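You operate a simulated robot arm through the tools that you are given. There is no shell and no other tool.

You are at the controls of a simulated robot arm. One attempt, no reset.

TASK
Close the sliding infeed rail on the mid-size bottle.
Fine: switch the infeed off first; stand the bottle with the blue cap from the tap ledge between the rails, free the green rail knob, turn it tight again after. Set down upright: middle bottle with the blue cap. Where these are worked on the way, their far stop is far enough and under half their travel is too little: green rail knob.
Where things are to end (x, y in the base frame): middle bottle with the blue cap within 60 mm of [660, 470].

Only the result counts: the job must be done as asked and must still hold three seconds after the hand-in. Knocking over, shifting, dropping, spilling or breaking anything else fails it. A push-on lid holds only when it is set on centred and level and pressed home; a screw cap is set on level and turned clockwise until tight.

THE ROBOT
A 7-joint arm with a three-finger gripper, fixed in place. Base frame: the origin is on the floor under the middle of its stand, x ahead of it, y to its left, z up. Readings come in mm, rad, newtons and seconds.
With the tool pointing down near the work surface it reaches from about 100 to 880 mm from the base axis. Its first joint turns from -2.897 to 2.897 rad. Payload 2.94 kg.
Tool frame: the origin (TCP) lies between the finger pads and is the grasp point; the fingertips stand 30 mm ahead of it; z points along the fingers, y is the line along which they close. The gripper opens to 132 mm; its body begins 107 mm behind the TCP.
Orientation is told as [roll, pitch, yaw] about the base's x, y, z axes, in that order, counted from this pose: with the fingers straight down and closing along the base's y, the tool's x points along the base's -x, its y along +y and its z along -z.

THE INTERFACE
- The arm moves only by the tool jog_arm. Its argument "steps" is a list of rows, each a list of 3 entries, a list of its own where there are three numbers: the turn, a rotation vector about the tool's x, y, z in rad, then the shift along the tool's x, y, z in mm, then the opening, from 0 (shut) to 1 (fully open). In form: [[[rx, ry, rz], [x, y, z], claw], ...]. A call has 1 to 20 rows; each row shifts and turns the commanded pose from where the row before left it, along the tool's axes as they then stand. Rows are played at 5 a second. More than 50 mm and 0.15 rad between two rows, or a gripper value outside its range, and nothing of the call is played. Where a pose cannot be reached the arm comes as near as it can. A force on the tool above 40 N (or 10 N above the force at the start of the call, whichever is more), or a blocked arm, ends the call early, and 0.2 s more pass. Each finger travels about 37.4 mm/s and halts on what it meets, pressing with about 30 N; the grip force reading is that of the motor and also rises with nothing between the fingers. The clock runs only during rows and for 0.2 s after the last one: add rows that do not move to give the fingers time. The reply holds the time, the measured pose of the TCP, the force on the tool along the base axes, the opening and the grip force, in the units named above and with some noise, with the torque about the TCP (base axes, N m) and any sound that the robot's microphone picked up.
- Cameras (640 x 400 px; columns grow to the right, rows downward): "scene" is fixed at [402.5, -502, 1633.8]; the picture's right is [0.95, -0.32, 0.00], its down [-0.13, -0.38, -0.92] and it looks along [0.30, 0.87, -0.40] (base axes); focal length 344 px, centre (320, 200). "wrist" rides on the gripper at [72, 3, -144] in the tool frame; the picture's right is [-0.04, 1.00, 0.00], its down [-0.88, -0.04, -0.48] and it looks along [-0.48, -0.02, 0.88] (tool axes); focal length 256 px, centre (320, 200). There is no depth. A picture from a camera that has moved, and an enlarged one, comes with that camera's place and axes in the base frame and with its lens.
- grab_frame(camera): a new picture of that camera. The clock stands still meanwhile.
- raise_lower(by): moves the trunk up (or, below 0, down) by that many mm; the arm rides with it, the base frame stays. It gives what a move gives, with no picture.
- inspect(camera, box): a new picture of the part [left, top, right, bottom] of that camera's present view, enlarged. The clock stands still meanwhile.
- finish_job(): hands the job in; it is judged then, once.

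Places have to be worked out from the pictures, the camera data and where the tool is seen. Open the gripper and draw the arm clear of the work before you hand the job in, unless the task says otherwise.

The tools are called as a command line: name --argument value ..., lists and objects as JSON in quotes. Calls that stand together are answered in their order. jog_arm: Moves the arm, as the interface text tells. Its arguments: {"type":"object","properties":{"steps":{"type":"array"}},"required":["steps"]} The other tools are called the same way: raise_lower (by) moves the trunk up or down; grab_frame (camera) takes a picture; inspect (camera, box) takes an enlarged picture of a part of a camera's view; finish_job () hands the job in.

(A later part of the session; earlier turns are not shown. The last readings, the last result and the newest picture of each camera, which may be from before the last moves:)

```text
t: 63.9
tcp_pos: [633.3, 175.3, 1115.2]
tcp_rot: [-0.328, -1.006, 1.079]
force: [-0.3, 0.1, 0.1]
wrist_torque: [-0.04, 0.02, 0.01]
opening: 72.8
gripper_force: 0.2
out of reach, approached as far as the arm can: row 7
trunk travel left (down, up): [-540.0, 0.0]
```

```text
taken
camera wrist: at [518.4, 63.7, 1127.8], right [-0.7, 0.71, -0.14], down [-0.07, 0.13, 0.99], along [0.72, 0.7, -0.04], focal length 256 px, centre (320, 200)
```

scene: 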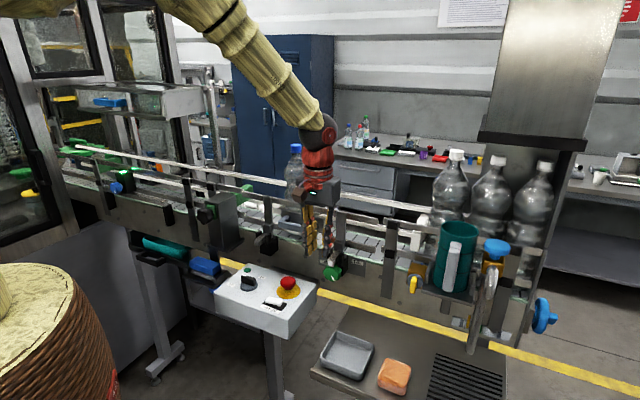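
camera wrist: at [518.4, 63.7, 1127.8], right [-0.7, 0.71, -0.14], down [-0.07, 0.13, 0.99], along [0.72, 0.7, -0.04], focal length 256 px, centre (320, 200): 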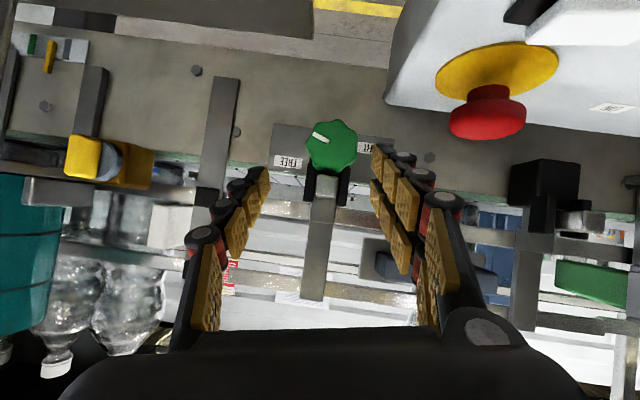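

Knob pointer has moved toward FREE. I straighten the wrist (back to ~30° tilt) and rise 300 mm before lowering the trunk.

jog_arm --steps '[[[-0.047, 0, 0.081], [0, 0, 0], 0.55], [[-0.047, 0, 0.081], [0, 0, 0], 0.55], [[0, 0.131, 0], [0, 0, 0], 0.55], [[0, 0.131, 0], [0, 0, 0], 0.55], [[0, 0.131, 0], [0, 0, 0], 0.55], [[0, 0.131, 0], [0, 0, 0], 0.55], [[0, 0, 0], [-18.75, 0, -32.5], 0.55], [[0, 0, 0], [-18.75, 0, -32.5], 0.55], [[0, 0, 0], [-18.75, 0, -32.5], 0.55], [[0, 0, 0], [-18.75, 0, -32.5], 0.55], [[0, 0, 0], [-18.75, 0, -32.5], 0.55], [[0, 0, 0], [-18.75, 0, -32.5], 0.55], [[0, 0, 0], [-18.75, 0, -32.5], 0.55], [[0, 0, 0], [-18.75, 0, -32.5], 0.55], [[0, 0, 0], [0, 0, 0], 0.55]]'

```text
t: 67.1
tcp_pos: [638.8, 179.1, 1416.6]
tcp_rot: [0.003, -0.509, 0.792]
force: [-0.5, 0.2, 0.3]
wrist_torque: [-0.01, -0.01, 0.0]
opening: 72.6
gripper_force: 0.0
trunk travel left (down, up): [-540.0, 0.0]
```

raise_lower --by -300

grab_frame --camera "scene"

grab_frame --camera "wrist"

```text
t: 70.1
tcp_pos: [637.1, 179.2, 1119.2]
tcp_rot: [0.006, -0.51, 0.792]
force: [-0.5, -0.5, -0.5]
wrist_torque: [-0.02, 0.02, 0.0]
opening: 72.6
gripper_force: 0.1
trunk travel left (down, up): [-240.0, 300.0]
```

```text
taken
```

scene: 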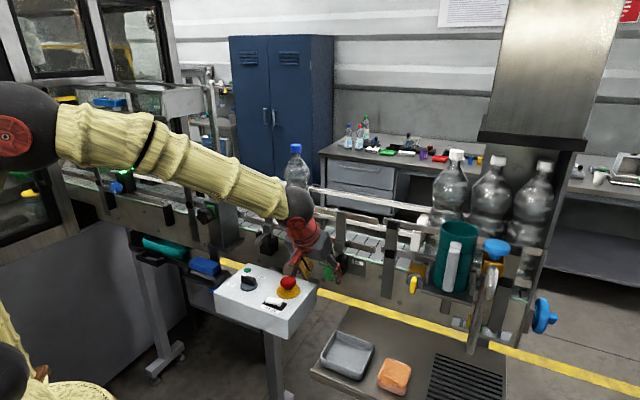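

```text
taken
camera wrist: at [542.3, 85.8, 1208.8], right [-0.69, 0.73, 0.02], down [0.4, 0.35, 0.84], along [0.61, 0.59, -0.54], focal length 256 px, centre (320, 200)
```

wrist: 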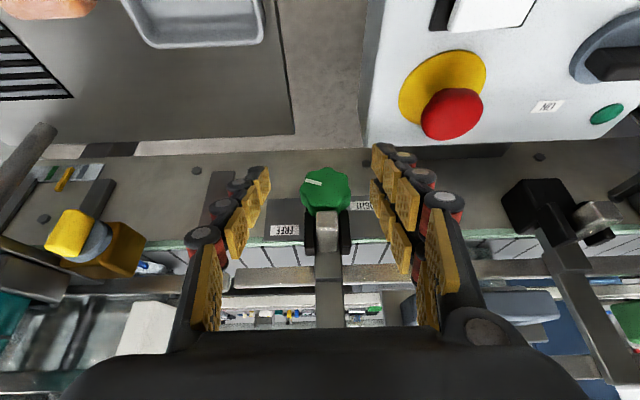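

Trunk lowered; the forearm is now almost level. I tilt to 60° again in free space and test whether leaning left 45° (the turning motion) is reachable now.

jog_arm --steps '[[[0, -0.1343, 0], [0, 0, 0], 0.55], [[0, -0.1343, 0], [0, 0, 0], 0.55], [[0, -0.1343, 0], [0, 0, 0], 0.55], [[0, -0.1343, 0], [0, 0, 0], 0.55], [[0, 0, 0], [0, 0, 0], 0.55]]'

jog_arm --steps '[[[0.0655, 0, -0.1134], [0, 0, 0], 0.55], [[0.0655, 0, -0.1134], [0, 0, 0], 0.55], [[0.0655, 0, -0.1134], [0, 0, 0], 0.55], [[0.0655, 0, -0.1134], [0, 0, 0], 0.55], [[0.0655, 0, -0.1134], [0, 0, 0], 0.55], [[0, 0, 0], [0, 0, 0], 0.55]]'

grab_frame --camera "scene"

grab_frame --camera "wrist"

```text
t: 71.3
tcp_pos: [637.6, 177.8, 1119.1]
tcp_rot: [0.006, -1.046, 0.79]
force: [0.1, -0.2, 0.2]
wrist_torque: [-0.01, 0.04, 0.01]
opening: 72.6
gripper_force: 0.1
trunk travel left (down, up): [-240.0, 300.0]
```

```text
t: 72.7
tcp_pos: [639.8, 173.2, 1130.2]
tcp_rot: [-0.973, -0.759, 1.596]
force: [0.1, 0.4, 0.6]
wrist_torque: [-0.01, -0.01, 0.0]
opening: 72.6
gripper_force: 0.1
out of reach, approached as far as the arm can: row 5
trunk travel left (down, up): [-240.0, 300.0]
```

```text
taken
```

scene: 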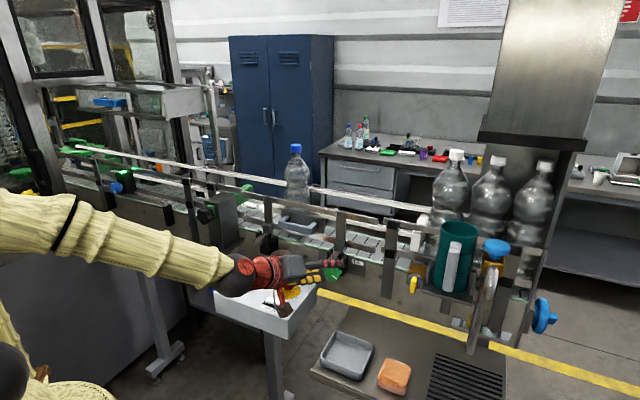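

```text
taken
camera wrist: at [522.2, 62.8, 1137.4], right [-0.58, 0.58, -0.57], down [-0.38, 0.42, 0.82], along [0.72, 0.69, -0.02], focal length 256 px, centre (320, 200)
```

wrist: 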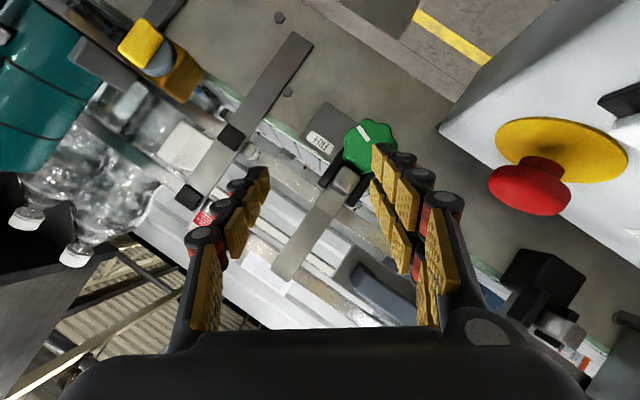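

Leaning left now reaches ~33° before the limit, which gives ~45–48° strokes. I go back to the 15° right-lean start pose and line up with the knob again.

jog_arm --steps '[[[-0.0655, 0, 0.1134], [0, 0, 0], 0.55], [[-0.0655, 0, 0.1134], [0, 0, 0], 0.55], [[-0.0655, 0, 0.1134], [0, 0, 0], 0.55], [[-0.0655, 0, 0.1134], [0, 0, 0], 0.55], [[-0.0655, 0, 0.1134], [0, 0, 0], 0.55], [[-0.0655, 0, 0.1134], [0, 0, 0], 0.55], [[-0.0655, 0, 0.1134], [0, 0, 0], 0.55], [[0, 0, 0], [9.2, -9.1, 0], 0.55], [[0, 0, 0], [0, 0, 20], 0.55], [[0, 0, 0], [0, 0, 0], 0.55]]'

grab_frame --camera "wrist"

inspect --camera "wrist" --box '[240, 100, 420, 240]'

```text
t: 74.9
tcp_pos: [651.2, 179.8, 1110.7]
tcp_rot: [0.498, -0.987, 0.366]
force: [0.0, 0.4, 0.1]
wrist_torque: [0.03, -0.01, 0.0]
opening: 72.7
gripper_force: 0.0
trunk travel left (down, up): [-240.0, 300.0]
```

```text
taken
camera wrist: at [539.1, 65.0, 1121.4], right [-0.66, 0.69, 0.3], down [0.23, -0.19, 0.95], along [0.71, 0.7, -0.03], focal length 256 px, centre (320, 200)
```

wrist: 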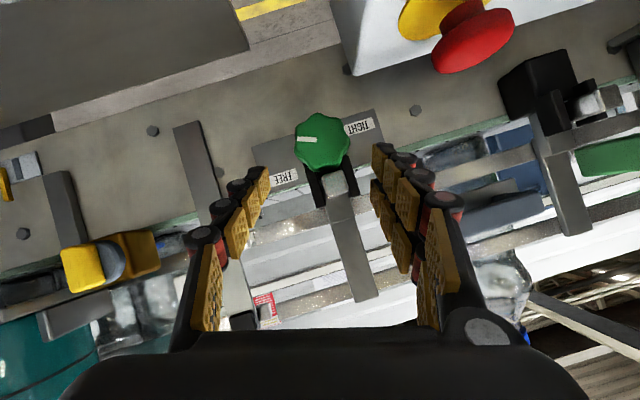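

```text
2.86 times, centred on (330, 170) of wrist
camera zoom: at [539.1, 65.0, 1121.4], right [-0.66, 0.69, 0.3], down [0.23, -0.19, 0.95], along [0.71, 0.7, -0.03], focal length 731 px, centre (291, 286)
```

zoom: 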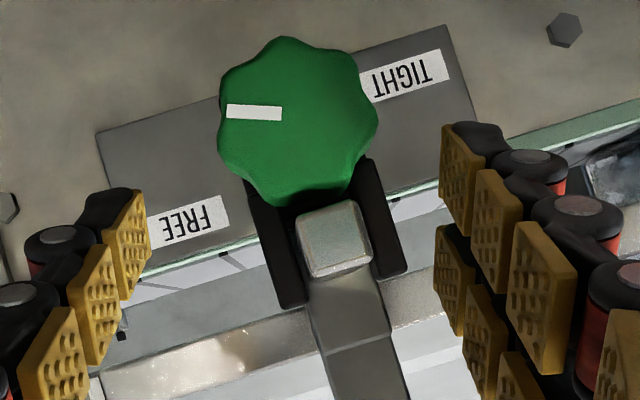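

Pointer has moved from ~142° to ~107° (clock angle). I correct the lateral offset and advance onto the knob again.

jog_arm --steps '[[[0, 0, 0], [9.5, 1.2, 0], 0.55], [[0, 0, 0], [0, 0, 20], 0.55], [[0, 0, 0], [0, 0, 14], 0.55], [[0, 0, 0], [0, 0, 9], 0.55], [[0, 0, 0], [0, 0, 6], 0.55], [[0, 0, 0], [0, 0, 3], 0.55], [[0, 0, 0], [0, 0, 0], 0.55]]'

inspect --camera "wrist" --box '[240, 120, 420, 260]'

grab_frame --camera "scene"

```text
t: 76.5
tcp_pos: [672.7, 213.2, 1077.0]
tcp_rot: [0.497, -0.987, 0.369]
force: [0.2, -0.4, 0.3]
wrist_torque: [-0.01, -0.02, 0.01]
opening: 72.7
gripper_force: 0.0
trunk travel left (down, up): [-240.0, 300.0]
```

```text
2.86 times, centred on (330, 190) of wrist
camera zoom: at [560.1, 100.3, 1088.2], right [-0.66, 0.69, 0.3], down [0.23, -0.19, 0.95], along [0.71, 0.7, -0.03], focal length 731 px, centre (291, 229)
```

zoom: 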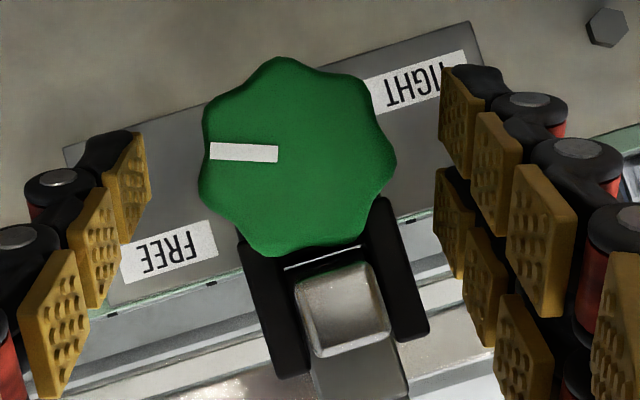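

```text
taken
```

scene: 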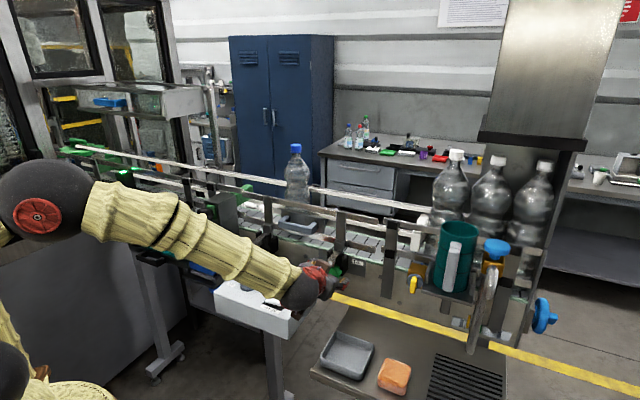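

Aligned. I close and turn counter-clockwise in two parts.

jog_arm --steps '[[[0, 0, 0], [0, 0, 0], 0.4], [[0, 0, 0], [0, 0, 0], 0.3], [[0, 0, 0], [0, 0, 0], 0.1], [[0, 0, 0], [0, 0, 0], 0.0], [[0, 0, 0], [0, 0, 0], 0.0], [[0, 0, 0], [0, 0, 0], 0.0], [[0.0655, 0, -0.1134], [0, 1.57, 0], 0.0], [[0.0655, 0, -0.1134], [0, 1.57, 0], 0.0], [[0.0655, 0, -0.1134], [0, 1.57, 0], 0.0], [[0, 0, 0], [0, 0, 0], 0.0]]'

inspect --camera "wrist" --box '[240, 120, 420, 260]'

```text
t: 78.7
tcp_pos: [668.9, 219.3, 1077.5]
tcp_rot: [-0.252, -1.031, 1.012]
force: [-10.3, 6.4, -2.3]
wrist_torque: [0.23, 0.02, -0.12]
opening: 46.8
gripper_force: 44.6
trunk travel left (down, up): [-240.0, 300.0]
```

```text
2.86 times, centred on (330, 190) of wrist
camera zoom: at [553.4, 106.8, 1088.1], right [-0.7, 0.71, -0.09], down [-0.04, 0.09, 1.0], along [0.72, 0.7, -0.03], focal length 731 px, centre (291, 229)
```

zoom: 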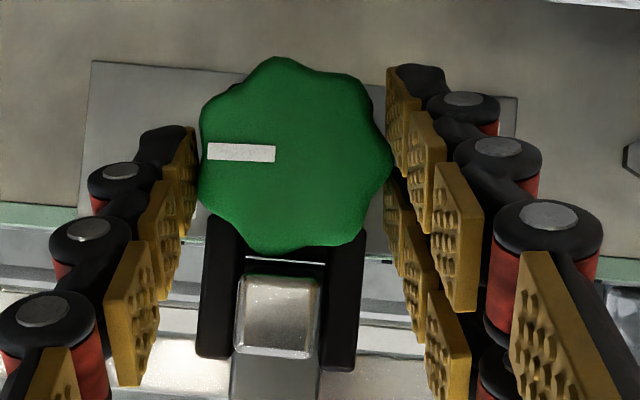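

jog_arm --steps '[[[0.0655, 0, -0.1134], [0, 2.0, 0], 0.0], [[0.0655, 0, -0.1134], [0, 2.0, 0], 0.0], [[0, 0, 0], [0, 0, 0], 0.0]]'

inspect --camera "wrist" --box '[240, 120, 420, 260]'

```text
t: 79.5
tcp_pos: [666.0, 220.5, 1077.5]
tcp_rot: [-0.684, -0.925, 1.371]
force: [-8.3, 6.2, -6.4]
wrist_torque: [0.15, 0.04, -0.41]
opening: 46.7
gripper_force: 45.3
trunk travel left (down, up): [-240.0, 300.0]
```

```text
2.86 times, centred on (330, 190) of wrist
camera zoom: at [549.3, 110.9, 1085.7], right [-0.65, 0.67, -0.35], down [-0.22, 0.26, 0.94], along [0.72, 0.69, -0.02], focal length 731 px, centre (291, 229)
```

zoom: 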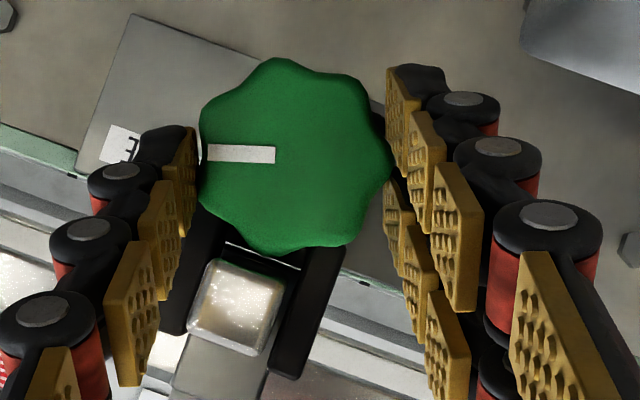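

Pointer now at ~70° and still turning easily. One more 7.5° step.

jog_arm --steps '[[[0.0655, 0, -0.1134], [0, 2.0, 0], 0.0], [[0, 0, 0], [0, 0, 0], 0.0]]'

inspect --camera "wrist" --box '[240, 120, 420, 260]'

```text
t: 80.1
tcp_pos: [665.1, 221.7, 1076.6]
tcp_rot: [-0.833, -0.846, 1.495]
force: [-8.5, 4.9, -11.9]
wrist_torque: [0.28, -0.04, -0.37]
opening: 46.7
gripper_force: 44.7
trunk travel left (down, up): [-240.0, 300.0]
```

```text
2.86 times, centred on (330, 190) of wrist
camera zoom: at [548.5, 111.8, 1085.4], right [-0.62, 0.63, -0.46], down [-0.3, 0.35, 0.89], along [0.72, 0.69, -0.03], focal length 731 px, centre (291, 229)
```

zoom: 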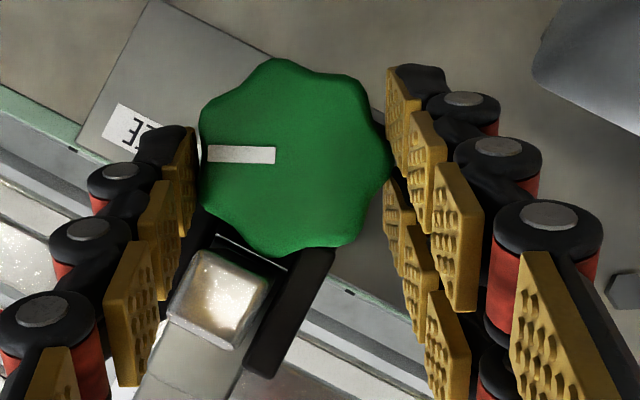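

Pointer is at ~62°, right at the FREE label direction, but no stop felt yet. I'll test a further small step here.

jog_arm --steps '[[[0.035, 0, -0.0606], [0, 1.0, 0], 0.0], [[0, 0, 0], [0, 0, 0], 0.0]]'

```text
t: 80.4
tcp_pos: [663.6, 221.4, 1076.7]
tcp_rot: [-0.845, -0.821, 1.519]
force: [3.1, 13.9, -5.7]
wrist_torque: [0.9, -0.59, 0.38]
opening: 46.8
gripper_force: 45.0
out of reach, approached as far as the arm can: row 1
trunk travel left (down, up): [-240.0, 300.0]
stopped in row 1: the force on the tool passed its limit at 48 N (the readings are from after the stop); the commanded pose is now the measured one
```

Arm limit again, not a knob stop. I open and swing back in place (fingers open around the knob) to the start lean, ready to regrasp.

jog_arm --steps '[[[0, 0, 0], [0, 0, 0], 0.3], [[0, 0, 0], [0, 0, 0], 0.5], [[0, 0, 0], [0, 0, 0], 0.58], [[0, 0, 0], [0, 0, 0], 0.58], [[-0.0655, 0, 0.1134], [0, -1.57, 0], 0.58], [[-0.0655, 0, 0.1134], [0, -1.57, 0], 0.58], [[-0.0655, 0, 0.1134], [0, -1.57, 0], 0.58], [[-0.0655, 0, 0.1134], [0, -1.57, 0], 0.58], [[-0.0655, 0, 0.1134], [0, -1.57, 0], 0.58], [[-0.0655, 0, 0.1134], [0, -1.57, 0], 0.58], [[0, 0, 0], [0, 0, 0], 0.58]]'

inspect --camera "wrist" --box '[240, 120, 420, 260]'

```text
t: 82.8
tcp_pos: [672.3, 212.9, 1079.5]
tcp_rot: [0.456, -0.972, 0.418]
force: [0.9, -0.3, 0.8]
wrist_torque: [0.04, 0.0, 0.03]
opening: 76.7
gripper_force: 0.1
trunk travel left (down, up): [-240.0, 300.0]
```

```text
2.86 times, centred on (330, 190) of wrist
camera zoom: at [561.4, 96.8, 1093.3], right [-0.67, 0.68, 0.28], down [0.24, -0.16, 0.96], along [0.7, 0.71, -0.06], focal length 731 px, centre (291, 229)
```

zoom: 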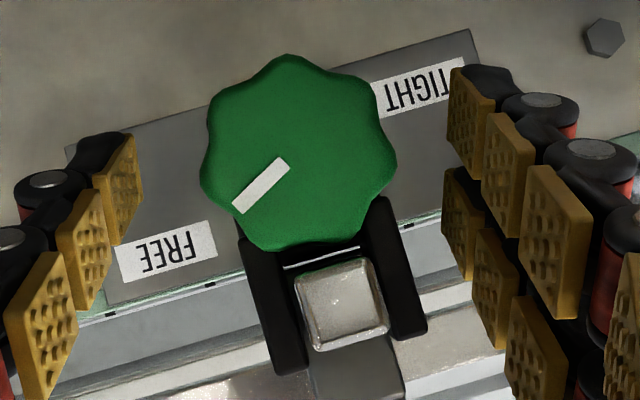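

Pointer is at ~63°, aligned with FREE. I regrasp and try further to find out if it is at its stop.

jog_arm --steps '[[[0, 0, 0], [1.5, 0, 2], 0.4], [[0, 0, 0], [0, 0, 0], 0.3], [[0, 0, 0], [0, 0, 0], 0.1], [[0, 0, 0], [0, 0, 0], 0.0], [[0, 0, 0], [0, 0, 0], 0.0], [[0, 0, 0], [0, 0, 0], 0.0], [[0.0655, 0, -0.1134], [0, 1.57, 0], 0.0], [[0, 0, 0], [0, 0, 0], 0.0]]'

inspect --camera "wrist" --box '[240, 120, 420, 260]'

```text
t: 84.6
tcp_pos: [671.1, 214.2, 1077.7]
tcp_rot: [0.223, -1.01, 0.618]
force: [-7.4, 2.5, -5.1]
wrist_torque: [0.02, 0.1, -0.28]
opening: 46.3
gripper_force: 44.4
trunk travel left (down, up): [-240.0, 300.0]
```

```text
2.86 times, centred on (330, 190) of wrist
camera zoom: at [558.6, 100.4, 1091.4], right [-0.7, 0.7, 0.15], down [0.15, -0.07, 0.99], along [0.7, 0.71, -0.06], focal length 731 px, centre (291, 229)
```

zoom: 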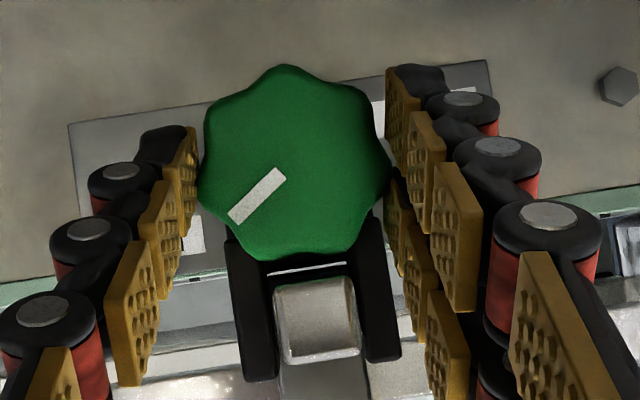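

The knob still follows (pointer ~55°). I continue turning.

jog_arm --steps '[[[0.0655, 0, -0.1134], [0, 1.8, 0], 0.0], [[0.0655, 0, -0.1134], [0, 1.8, 0], 0.0], [[0, 0, 0], [0, 0, 0], 0.0]]'

inspect --camera "wrist" --box '[240, 120, 420, 260]'

```text
t: 85.4
tcp_pos: [669.2, 216.7, 1076.7]
tcp_rot: [-0.273, -1.006, 1.042]
force: [-5.3, -0.7, -11.3]
wrist_torque: [-0.19, 0.26, -0.33]
opening: 46.6
gripper_force: 45.4
trunk travel left (down, up): [-240.0, 300.0]
```

```text
2.86 times, centred on (330, 190) of wrist
camera zoom: at [554.5, 104.3, 1090.7], right [-0.71, 0.7, -0.11], down [-0.04, 0.11, 0.99], along [0.71, 0.7, -0.05], focal length 731 px, centre (291, 229)
```

zoom: 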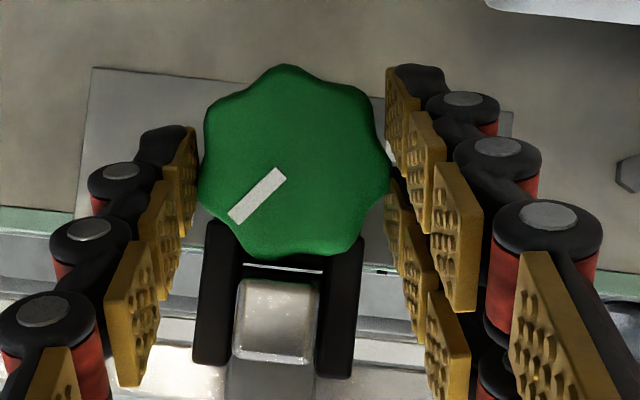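

Still turning freely (pointer ~40°, total ~100°). Continue toward the arm's limit.

jog_arm --steps '[[[0.0655, 0, -0.1134], [0, 1.8, 0], 0.0], [[0.0655, 0, -0.1134], [0, 1.8, 0], 0.0], [[0.0327, 0, -0.0567], [0, 0.9, 0], 0.0], [[0, 0, 0], [0, 0, 0], 0.0]]'

inspect --camera "wrist" --box '[240, 120, 420, 260]'

```text
t: 86.4
tcp_pos: [664.0, 219.6, 1076.3]
tcp_rot: [-0.771, -0.859, 1.455]
force: [-4.5, -1.6, -12.2]
wrist_torque: [-0.19, 0.32, -0.61]
opening: 46.7
gripper_force: 44.5
trunk travel left (down, up): [-240.0, 300.0]
```

```text
2.86 times, centred on (330, 190) of wrist
camera zoom: at [549.8, 108.7, 1087.7], right [-0.65, 0.63, -0.42], down [-0.27, 0.33, 0.91], along [0.71, 0.7, -0.04], focal length 731 px, centre (291, 229)
```

zoom: 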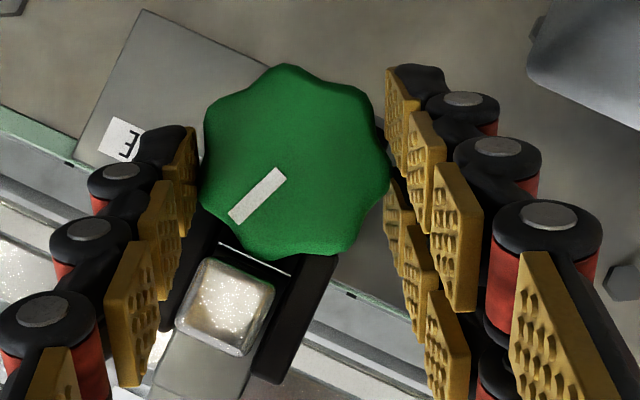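

Total turned ~120° without a stop. I open, swing back, and regrasp for another stroke.

jog_arm --steps '[[[0, 0, 0], [0, 0, 0], 0.3], [[0, 0, 0], [0, 0, 0], 0.5], [[0, 0, 0], [0, 0, 0], 0.58], [[0, 0, 0], [0, 0, 0], 0.58], [[-0.0655, 0, 0.1134], [0, -1.57, 0], 0.58], [[-0.0655, 0, 0.1134], [0, -1.57, 0], 0.58], [[-0.0655, 0, 0.1134], [0, -1.57, 0], 0.58], [[-0.0655, 0, 0.1134], [0, -1.57, 0], 0.58], [[-0.0655, 0, 0.1134], [0, -1.57, 0], 0.58], [[-0.0327, 0, 0.0567], [0, -0.8, 0], 0.58], [[0, 0, 0], [0, 0, 0], 0.58]]'

inspect --camera "wrist" --box '[240, 120, 420, 260]'

inspect --camera "scene" --box '[220, 130, 400, 320]'

```text
t: 88.8
tcp_pos: [672.8, 214.1, 1080.1]
tcp_rot: [0.456, -0.973, 0.419]
force: [0.2, -0.1, 0.3]
wrist_torque: [0.02, -0.03, -0.02]
opening: 76.7
gripper_force: 0.1
trunk travel left (down, up): [-240.0, 300.0]
```

```text
2.86 times, centred on (330, 190) of wrist
camera zoom: at [560.6, 98.6, 1092.8], right [-0.67, 0.68, 0.28], down [0.24, -0.16, 0.96], along [0.7, 0.71, -0.06], focal length 731 px, centre (291, 229)
```

zoom: 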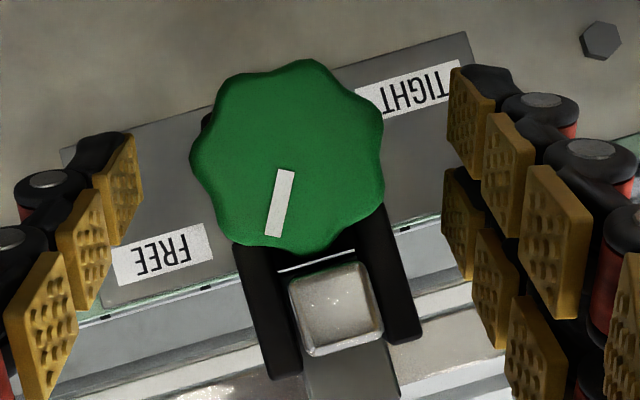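

```text
2.11 times, centred on (310, 225) of scene
camera zoom: at [402.5, -502.0, 1633.8], right [0.95, -0.32, 0.0], down [-0.13, -0.38, -0.92], along [0.3, 0.87, -0.4], focal length 724 px, centre (341, 147)
```

zoom: 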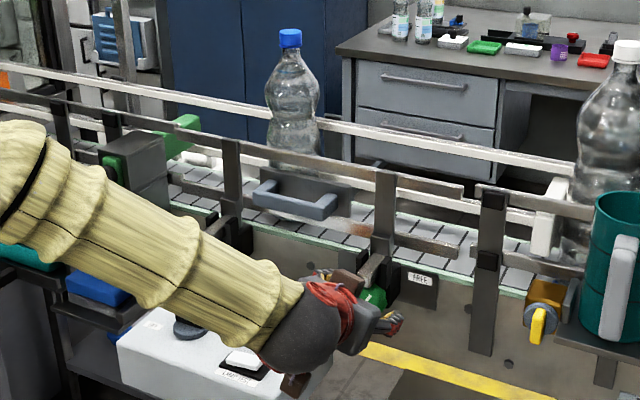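

Pointer at ~28°, i.e. ~115° turned. I regrasp and continue.

jog_arm --steps '[[[0, 0, 0], [1.5, 0, 2], 0.4], [[0, 0, 0], [0, 0, 0], 0.3], [[0, 0, 0], [0, 0, 0], 0.1], [[0, 0, 0], [0, 0, 0], 0.0], [[0, 0, 0], [0, 0, 0], 0.0], [[0, 0, 0], [0, 0, 0], 0.0], [[0.0655, 0, -0.1134], [0, 1.57, 0], 0.0], [[0.0655, 0, -0.1134], [0, 1.57, 0], 0.0], [[0, 0, 0], [0, 0, 0], 0.0]]'

inspect --camera "wrist" --box '[240, 120, 420, 260]'

```text
t: 90.8
tcp_pos: [670.3, 216.2, 1077.4]
tcp_rot: [-0.026, -1.022, 0.832]
force: [3.1, -4.3, 1.0]
wrist_torque: [0.18, -0.24, -0.77]
opening: 46.8
gripper_force: 45.0
trunk travel left (down, up): [-240.0, 300.0]
```

```text
2.86 times, centred on (330, 190) of wrist
camera zoom: at [557.1, 103.4, 1090.3], right [-0.71, 0.71, 0.02], down [0.05, 0.02, 1.0], along [0.71, 0.71, -0.05], focal length 731 px, centre (291, 229)
```

zoom: 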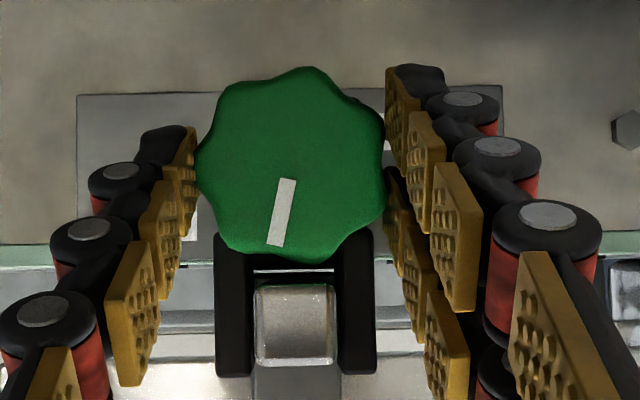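

Still turning (pointer ~15°). Continue this stroke.

jog_arm --steps '[[[0.0655, 0, -0.1134], [0, 1.8, 0], 0.0], [[0.0655, 0, -0.1134], [0, 1.8, 0], 0.0], [[0, 0, 0], [0, 0, 0], 0.0]]'

inspect --camera "wrist" --box '[240, 120, 420, 260]'

```text
t: 91.6
tcp_pos: [668.5, 219.9, 1075.7]
tcp_rot: [-0.496, -0.963, 1.231]
force: [4.8, -8.5, -0.8]
wrist_torque: [0.92, 0.42, -0.87]
opening: 46.7
gripper_force: 45.4
trunk travel left (down, up): [-240.0, 300.0]
```

```text
2.86 times, centred on (330, 190) of wrist
camera zoom: at [553.2, 107.1, 1088.7], right [-0.69, 0.68, -0.24], down [-0.13, 0.2, 0.97], along [0.71, 0.7, -0.05], focal length 731 px, centre (291, 229)
```

zoom: 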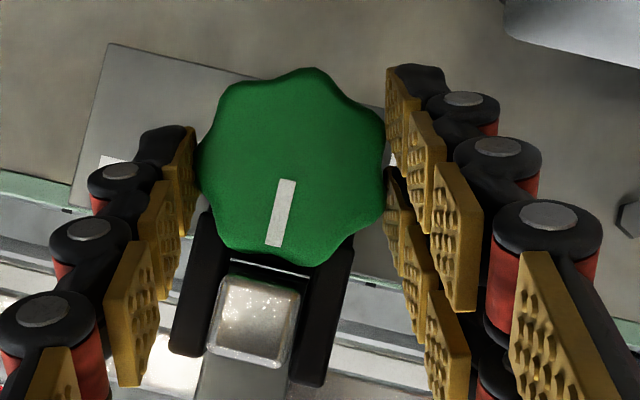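

Torque about the knob axis jumped to ~0.95 N·m with pointer near 12 o'clock – possibly the far stop. One more small step to confirm.

jog_arm --steps '[[[0.04, 0, -0.0693], [0, 1.1, 0], 0.0], [[0, 0, 0], [0, 0, 0], 0.0]]'

inspect --camera "wrist" --box '[240, 120, 420, 260]'

```text
t: 92.2
tcp_pos: [667.3, 219.9, 1075.3]
tcp_rot: [-0.616, -0.926, 1.332]
force: [8.0, -12.6, -2.9]
wrist_torque: [0.09, 0.59, -0.69]
opening: 46.6
gripper_force: 45.0
trunk travel left (down, up): [-240.0, 300.0]
```

```text
2.86 times, centred on (330, 190) of wrist
camera zoom: at [552.2, 107.9, 1087.9], right [-0.68, 0.67, -0.31], down [-0.19, 0.25, 0.95], along [0.71, 0.7, -0.04], focal length 731 px, centre (291, 229)
```

zoom: 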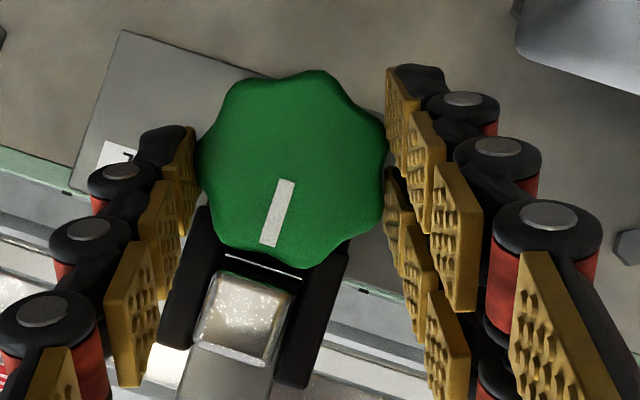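

The knob stays put while the pads slip: it's at its far (free) stop, ~143° (2.5 rad) from where it was. I open and back away from the knob, keeping it free.

jog_arm --steps '[[[0, 0, 0], [0, 0, 0], 0.3], [[0, 0, 0], [0, 0, 0], 0.5], [[0, 0, 0], [0, 0, 0], 0.58], [[0, 0, 0], [0, 0, 0], 0.58], [[0, 0, 0], [0, 0, -15], 0.58], [[0, 0, 0], [0, 0, -25], 0.58], [[0, 0, 0], [0, 0, -30], 0.58], [[0, 0, 0], [0, 0, 0], 0.58]]'

grab_frame --camera "wrist"

inspect --camera "wrist" --box '[260, 80, 440, 220]'

```text
t: 94.0
tcp_pos: [616.3, 186.2, 1111.7]
tcp_rot: [-0.619, -0.928, 1.333]
force: [-0.6, -0.4, -0.4]
wrist_torque: [0.0, 0.03, 0.01]
opening: 76.3
gripper_force: 0.0
trunk travel left (down, up): [-240.0, 300.0]
```

```text
taken
camera wrist: at [500.8, 73.4, 1124.0], right [-0.68, 0.67, -0.31], down [-0.19, 0.25, 0.95], along [0.71, 0.7, -0.04], focal length 256 px, centre (320, 200)
```

wrist: 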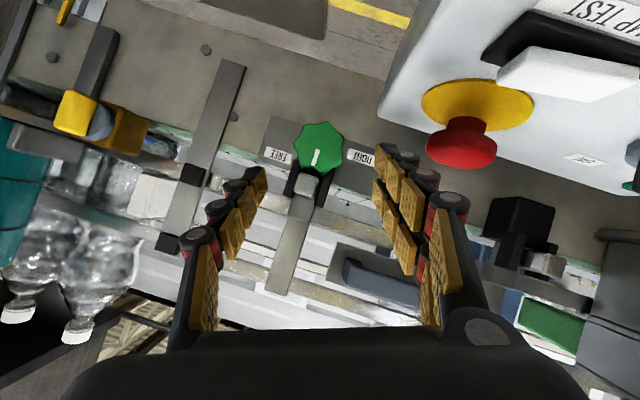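

```text
2.86 times, centred on (350, 150) of wrist
camera zoom: at [500.8, 73.4, 1124.0], right [-0.68, 0.67, -0.31], down [-0.19, 0.25, 0.95], along [0.71, 0.7, -0.04], focal length 731 px, centre (234, 343)
```

zoom: 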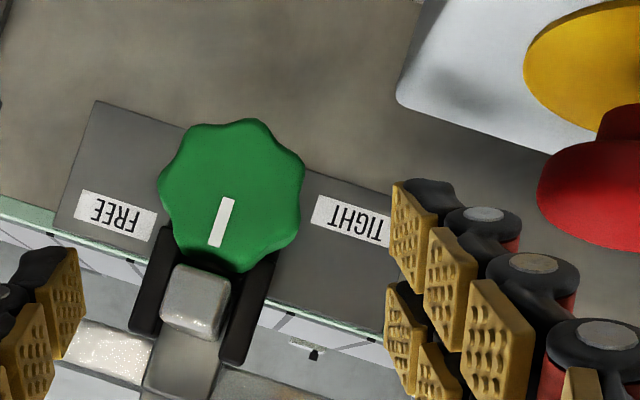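

Knob pointer is at 12 o'clock (free). I straighten the wrist to point straight down and close the fingers, then will go to the handle.

jog_arm --steps '[[[-0.0633, 0, 0.1097], [0, 0, 0], 0.4], [[-0.0633, 0, 0.1097], [0, 0, 0], 0.2], [[-0.0633, 0, 0.1097], [0, 0, 0], 0.0], [[0, 0.13, 0], [0, 0, -10], 0.0], [[0, 0.13, 0], [0, 0, -10], 0.0], [[0, 0.13, 0], [0, 0, -10], 0.0], [[0, 0.13, 0], [0, 0, -10], 0.0], [[0, 0.13, 0], [0, 0, -10], 0.0], [[0, 0.13, 0], [0, 0, -10], 0.0], [[0, 0.13, 0], [0, 0, -10], 0.0], [[0, 0.13, 0], [0, 0, -10], 0.0], [[0, 0, 0], [0, 0, 0], 0.0]]'

grab_frame --camera "wrist"

grab_frame --camera "scene"

```text
t: 96.6
tcp_pos: [588.8, 156.1, 1174.9]
tcp_rot: [0.024, 0.018, 0.808]
force: [-0.5, 0.2, 0.5]
wrist_torque: [-0.02, 0.02, 0.0]
opening: 0.0
gripper_force: 28.3
trunk travel left (down, up): [-240.0, 300.0]
```

```text
taken
camera wrist: at [541.1, 104.5, 1320.6], right [-0.69, 0.72, 0.02], down [0.65, 0.61, 0.46], along [0.32, 0.33, -0.89], focal length 256 px, centre (320, 200)
```

wrist: 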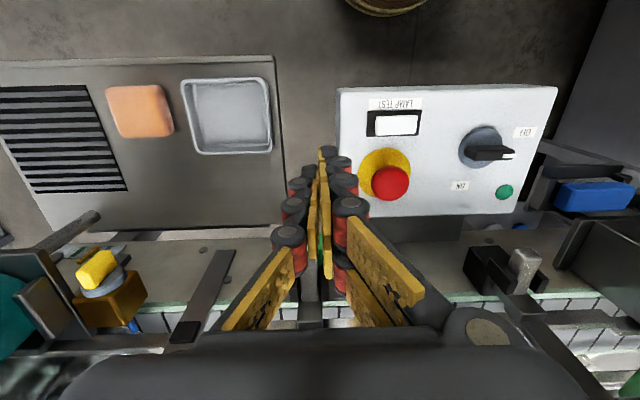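

```text
taken
```

scene: 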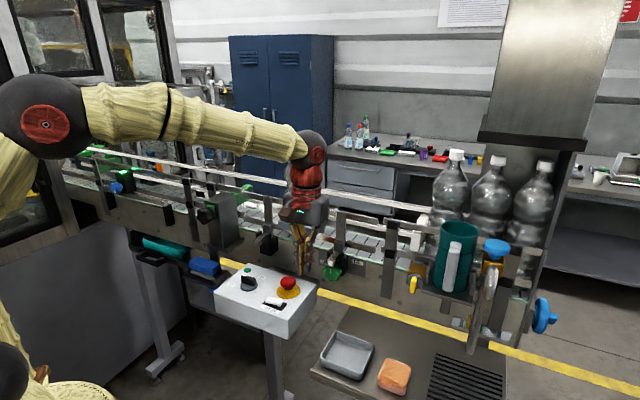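

I move in front of the handle (d≈−200, n≈600, z≈1187) with the fingers closed, and look.

jog_arm --steps '[[[0, 0, 0], [-24, 35.3, -8], 0.0], [[0, 0, 0], [-24, 35.3, -8], 0.0], [[0, 0, 0], [-22, 35.3, -8], 0.0], [[0, 0, 0], [0, 0, 0], 0.0]]'

grab_frame --camera "wrist"

inspect --camera "scene" --box '[240, 130, 380, 270]'

```text
t: 97.6
tcp_pos: [562.4, 279.7, 1198.2]
tcp_rot: [0.025, 0.018, 0.808]
force: [-0.2, 0.2, -0.2]
wrist_torque: [0.0, -0.01, 0.0]
opening: 0.0
gripper_force: 28.8
trunk travel left (down, up): [-240.0, 300.0]
```

```text
taken
camera wrist: at [514.8, 227.5, 1343.4], right [-0.69, 0.72, 0.02], down [0.65, 0.61, 0.46], along [0.32, 0.33, -0.89], focal length 256 px, centre (320, 200)
```

wrist: 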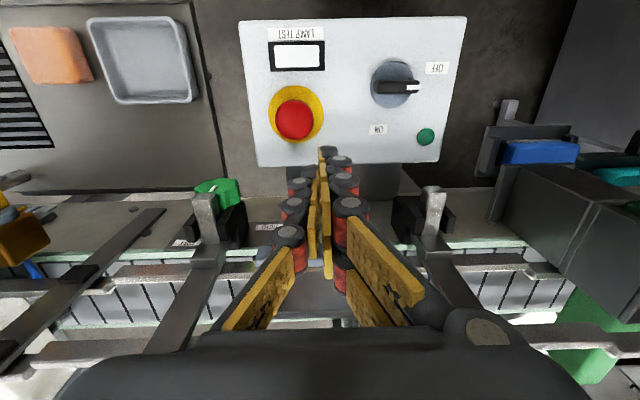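

```text
2.86 times, centred on (310, 200) of scene
camera zoom: at [402.5, -502.0, 1633.8], right [0.95, -0.32, 0.0], down [-0.13, -0.38, -0.92], along [0.3, 0.87, -0.4], focal length 982 px, centre (349, 200)
```

zoom: 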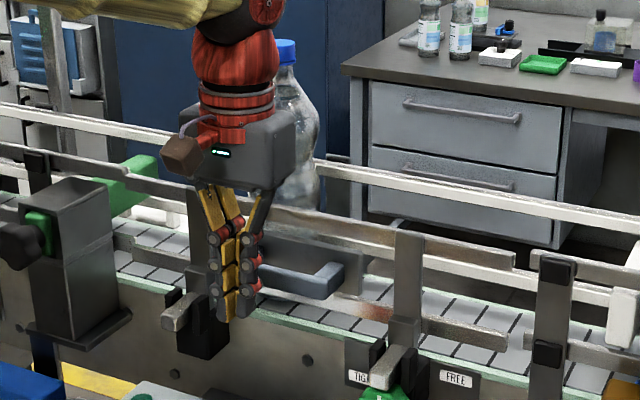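

Gripper is in front of the handle. I lower to TCP z≈1180 (tips ~1150, below the handle bar) and push toward the conveyor slowly until contact.

jog_arm --steps '[[[0, 0, 0], [0, 0, 9], 0.0], [[0, 0, 0], [0, 0, 9], 0.0], [[0, 0, 0], [-5, 0, 0], 0.0], [[0, 0, 0], [-5, 0, 0], 0.0], [[0, 0, 0], [-5, 0, 0], 0.0], [[0, 0, 0], [-5, 0, 0], 0.0], [[0, 0, 0], [0, 0, 0], 0.0]]'

inspect --camera "scene" --box '[240, 160, 380, 280]'

grab_frame --camera "wrist"

```text
t: 99.2
tcp_pos: [574.1, 292.8, 1181.9]
tcp_rot: [0.023, 0.018, 0.809]
force: [0.1, 0.2, -0.6]
wrist_torque: [0.0, 0.0, 0.02]
opening: 0.0
gripper_force: 28.6
trunk travel left (down, up): [-240.0, 300.0]
```

```text
3.33 times, centred on (310, 220) of scene
camera zoom: at [402.5, -502.0, 1633.8], right [0.95, -0.32, 0.0], down [-0.13, -0.38, -0.92], along [0.3, 0.87, -0.4], focal length 1146 px, centre (353, 133)
```

zoom: 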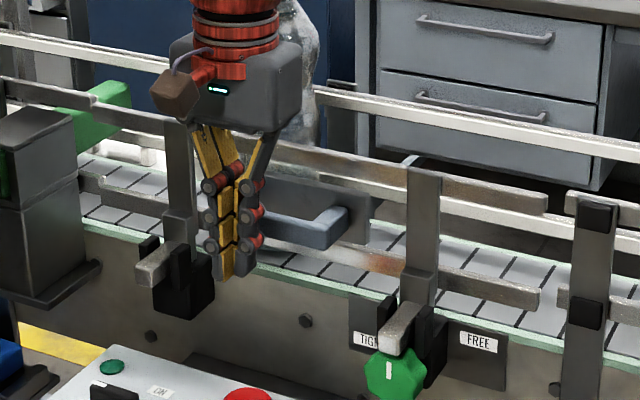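

```text
taken
camera wrist: at [527.3, 242.6, 1327.1], right [-0.69, 0.72, 0.02], down [0.65, 0.61, 0.46], along [0.32, 0.33, -0.89], focal length 256 px, centre (320, 200)
```

wrist: 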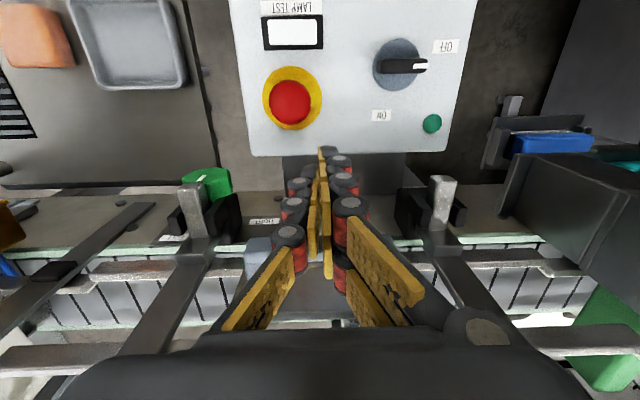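

The finger tips now overlap the handle bar height. I push on in 4 mm steps, watching the force.

jog_arm --steps '[[[0, 0, 0], [-4, 0, 0], 0.0], [[0, 0, 0], [-4, 0, 0], 0.0], [[0, 0, 0], [-4, 0, 0], 0.0], [[0, 0, 0], [0, 0, 0], 0.0]]'

jog_arm --steps '[[[0, 0, 0], [-4, 0, 0], 0.0], [[0, 0, 0], [-4, 0, 0], 0.0], [[0, 0, 0], [0, 0, 0], 0.0]]'

```text
t: 100.2
tcp_pos: [581.5, 302.7, 1181.8]
tcp_rot: [0.026, 0.019, 0.808]
force: [0.4, 0.9, 0.1]
wrist_torque: [-0.01, -0.01, 0.03]
opening: 0.2
gripper_force: 28.4
trunk travel left (down, up): [-240.0, 300.0]
```

```text
t: 101.0
tcp_pos: [588.7, 308.0, 1183.1]
tcp_rot: [0.025, 0.018, 0.809]
force: [0.9, -1.0, -0.3]
wrist_torque: [0.02, -0.03, 0.0]
opening: 0.0
gripper_force: 28.5
trunk travel left (down, up): [-240.0, 300.0]
```

jog_arm --steps '[[[0, 0, 0], [-4, 0, 0], 0.0], [[0, 0, 0], [-4, 0, 0], 0.0], [[0, 0, 0], [0, 0, 0], 0.0]]'

inspect --camera "scene" --box '[240, 160, 380, 280]'

inspect --camera "wrist" --box '[180, 140, 460, 340]'

```text
t: 101.8
tcp_pos: [592.8, 313.9, 1181.6]
tcp_rot: [0.025, 0.017, 0.809]
force: [0.5, 0.2, -0.4]
wrist_torque: [-0.01, 0.01, 0.0]
opening: 0.0
gripper_force: 28.7
trunk travel left (down, up): [-240.0, 300.0]
```

```text
3.33 times, centred on (310, 220) of scene
camera zoom: at [402.5, -502.0, 1633.8], right [0.95, -0.32, 0.0], down [-0.13, -0.38, -0.92], along [0.3, 0.87, -0.4], focal length 1146 px, centre (353, 133)
```

zoom: 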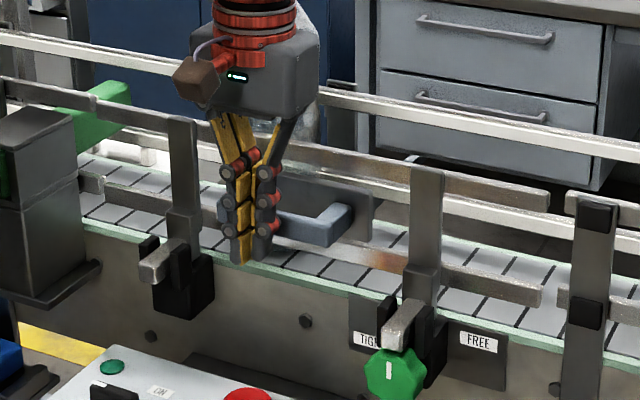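

```text
2.00 times, centred on (320, 240) of wrist
camera zoom: at [546.7, 262.8, 1327.2], right [-0.69, 0.72, 0.02], down [0.65, 0.61, 0.46], along [0.32, 0.33, -0.89], focal length 512 px, centre (320, 120)
```

zoom: 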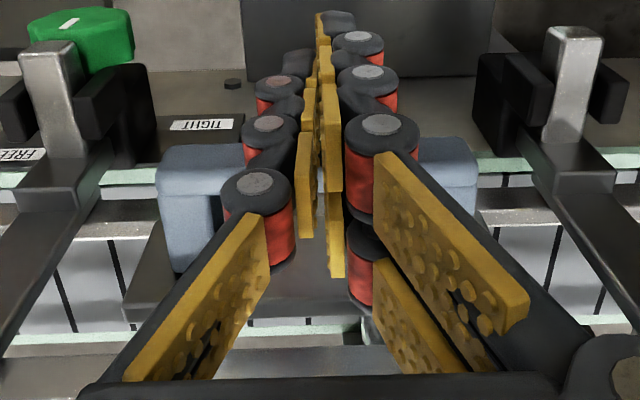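

Handle bar near face is around n≈657, so contact should come soon. I continue in small steps.

jog_arm --steps '[[[0, 0, 0], [-4, 0, 0], 0.0], [[0, 0, 0], [-4, 0, 0], 0.0], [[0, 0, 0], [0, 0, 0], 0.0]]'

```text
t: 102.6
tcp_pos: [599.2, 319.9, 1181.4]
tcp_rot: [0.025, 0.018, 0.808]
force: [-0.1, 0.6, 1.2]
wrist_torque: [-0.02, -0.01, 0.03]
opening: 0.0
gripper_force: 28.7
trunk travel left (down, up): [-240.0, 300.0]
```

jog_arm --steps '[[[0, 0, 0], [-4, 0, 0], 0.0], [[0, 0, 0], [-4, 0, 0], 0.0], [[0, 0, 0], [0, 0, 0], 0.0]]'

inspect --camera "scene" --box '[260, 180, 360, 260]'

inspect --camera "wrist" --box '[180, 140, 460, 340]'

```text
t: 103.4
tcp_pos: [605.1, 325.4, 1182.7]
tcp_rot: [0.025, 0.016, 0.808]
force: [-3.4, -3.7, 1.6]
wrist_torque: [0.06, 0.02, 0.02]
opening: 0.1
gripper_force: 28.7
trunk travel left (down, up): [-240.0, 300.0]
```

```text
5.00 times, centred on (310, 220) of scene
camera zoom: at [402.5, -502.0, 1633.8], right [0.95, -0.32, 0.0], down [-0.13, -0.38, -0.92], along [0.3, 0.87, -0.4], focal length 1718 px, centre (370, 100)
```

zoom: 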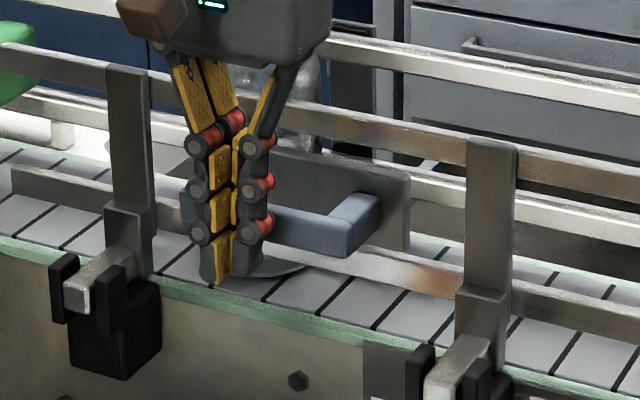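

```text
2.00 times, centred on (320, 240) of wrist
camera zoom: at [557.6, 274.1, 1328.0], right [-0.69, 0.72, 0.02], down [0.65, 0.61, 0.46], along [0.32, 0.33, -0.89], focal length 512 px, centre (320, 120)
```

zoom: 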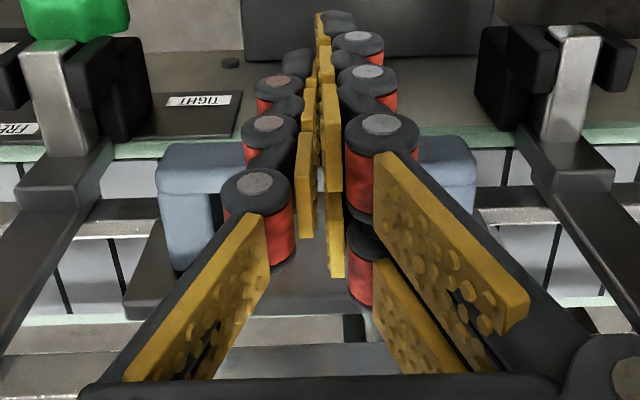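

The handle (and rail) is moving with the gripper, ~17 mm so far, with 5 N now. I continue pushing in 3 mm steps.

jog_arm --steps '[[[0, 0, 0], [-3, 0, 0], 0.0], [[0, 0, 0], [-3, 0, 0], 0.0], [[0, 0, 0], [0, 0, 0], 0.0]]'

grab_frame --camera "wrist"

inspect --camera "scene" --box '[250, 130, 370, 250]'

```text
t: 104.2
tcp_pos: [608.5, 328.2, 1182.2]
tcp_rot: [0.025, 0.017, 0.807]
force: [-2.6, -3.6, 0.3]
wrist_torque: [-0.03, -0.03, -0.04]
opening: 0.1
gripper_force: 28.4
trunk travel left (down, up): [-240.0, 300.0]
```

```text
taken
camera wrist: at [561.6, 278.2, 1326.8], right [-0.69, 0.72, 0.02], down [0.65, 0.61, 0.46], along [0.32, 0.33, -0.89], focal length 256 px, centre (320, 200)
```

wrist: 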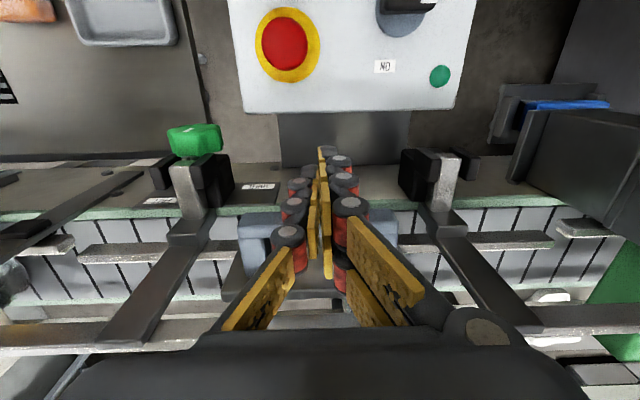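

```text
3.33 times, centred on (310, 190) of scene
camera zoom: at [402.5, -502.0, 1633.8], right [0.95, -0.32, 0.0], down [-0.13, -0.38, -0.92], along [0.3, 0.87, -0.4], focal length 1146 px, centre (353, 233)
```

zoom: 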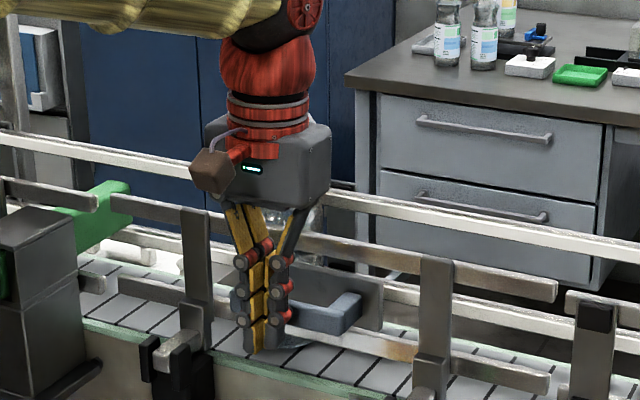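

jog_arm --steps '[[[0, 0, 0], [-3, 0, 0], 0.0], [[0, 0, 0], [-3, 0, 0], 0.0], [[0, 0, 0], [0, 0, 0], 0.0]]'

inspect --camera "scene" --box '[250, 130, 370, 250]'

```text
t: 105.0
tcp_pos: [613.1, 334.0, 1181.5]
tcp_rot: [0.024, 0.015, 0.809]
force: [-2.1, -3.2, 0.9]
wrist_torque: [-0.01, 0.0, -0.03]
opening: 0.0
gripper_force: 28.8
trunk travel left (down, up): [-240.0, 300.0]
```

```text
3.33 times, centred on (310, 190) of scene
camera zoom: at [402.5, -502.0, 1633.8], right [0.95, -0.32, 0.0], down [-0.13, -0.38, -0.92], along [0.3, 0.87, -0.4], focal length 1146 px, centre (353, 233)
```

zoom: 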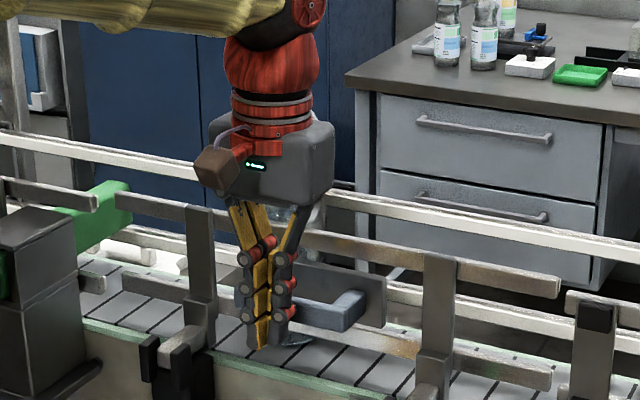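

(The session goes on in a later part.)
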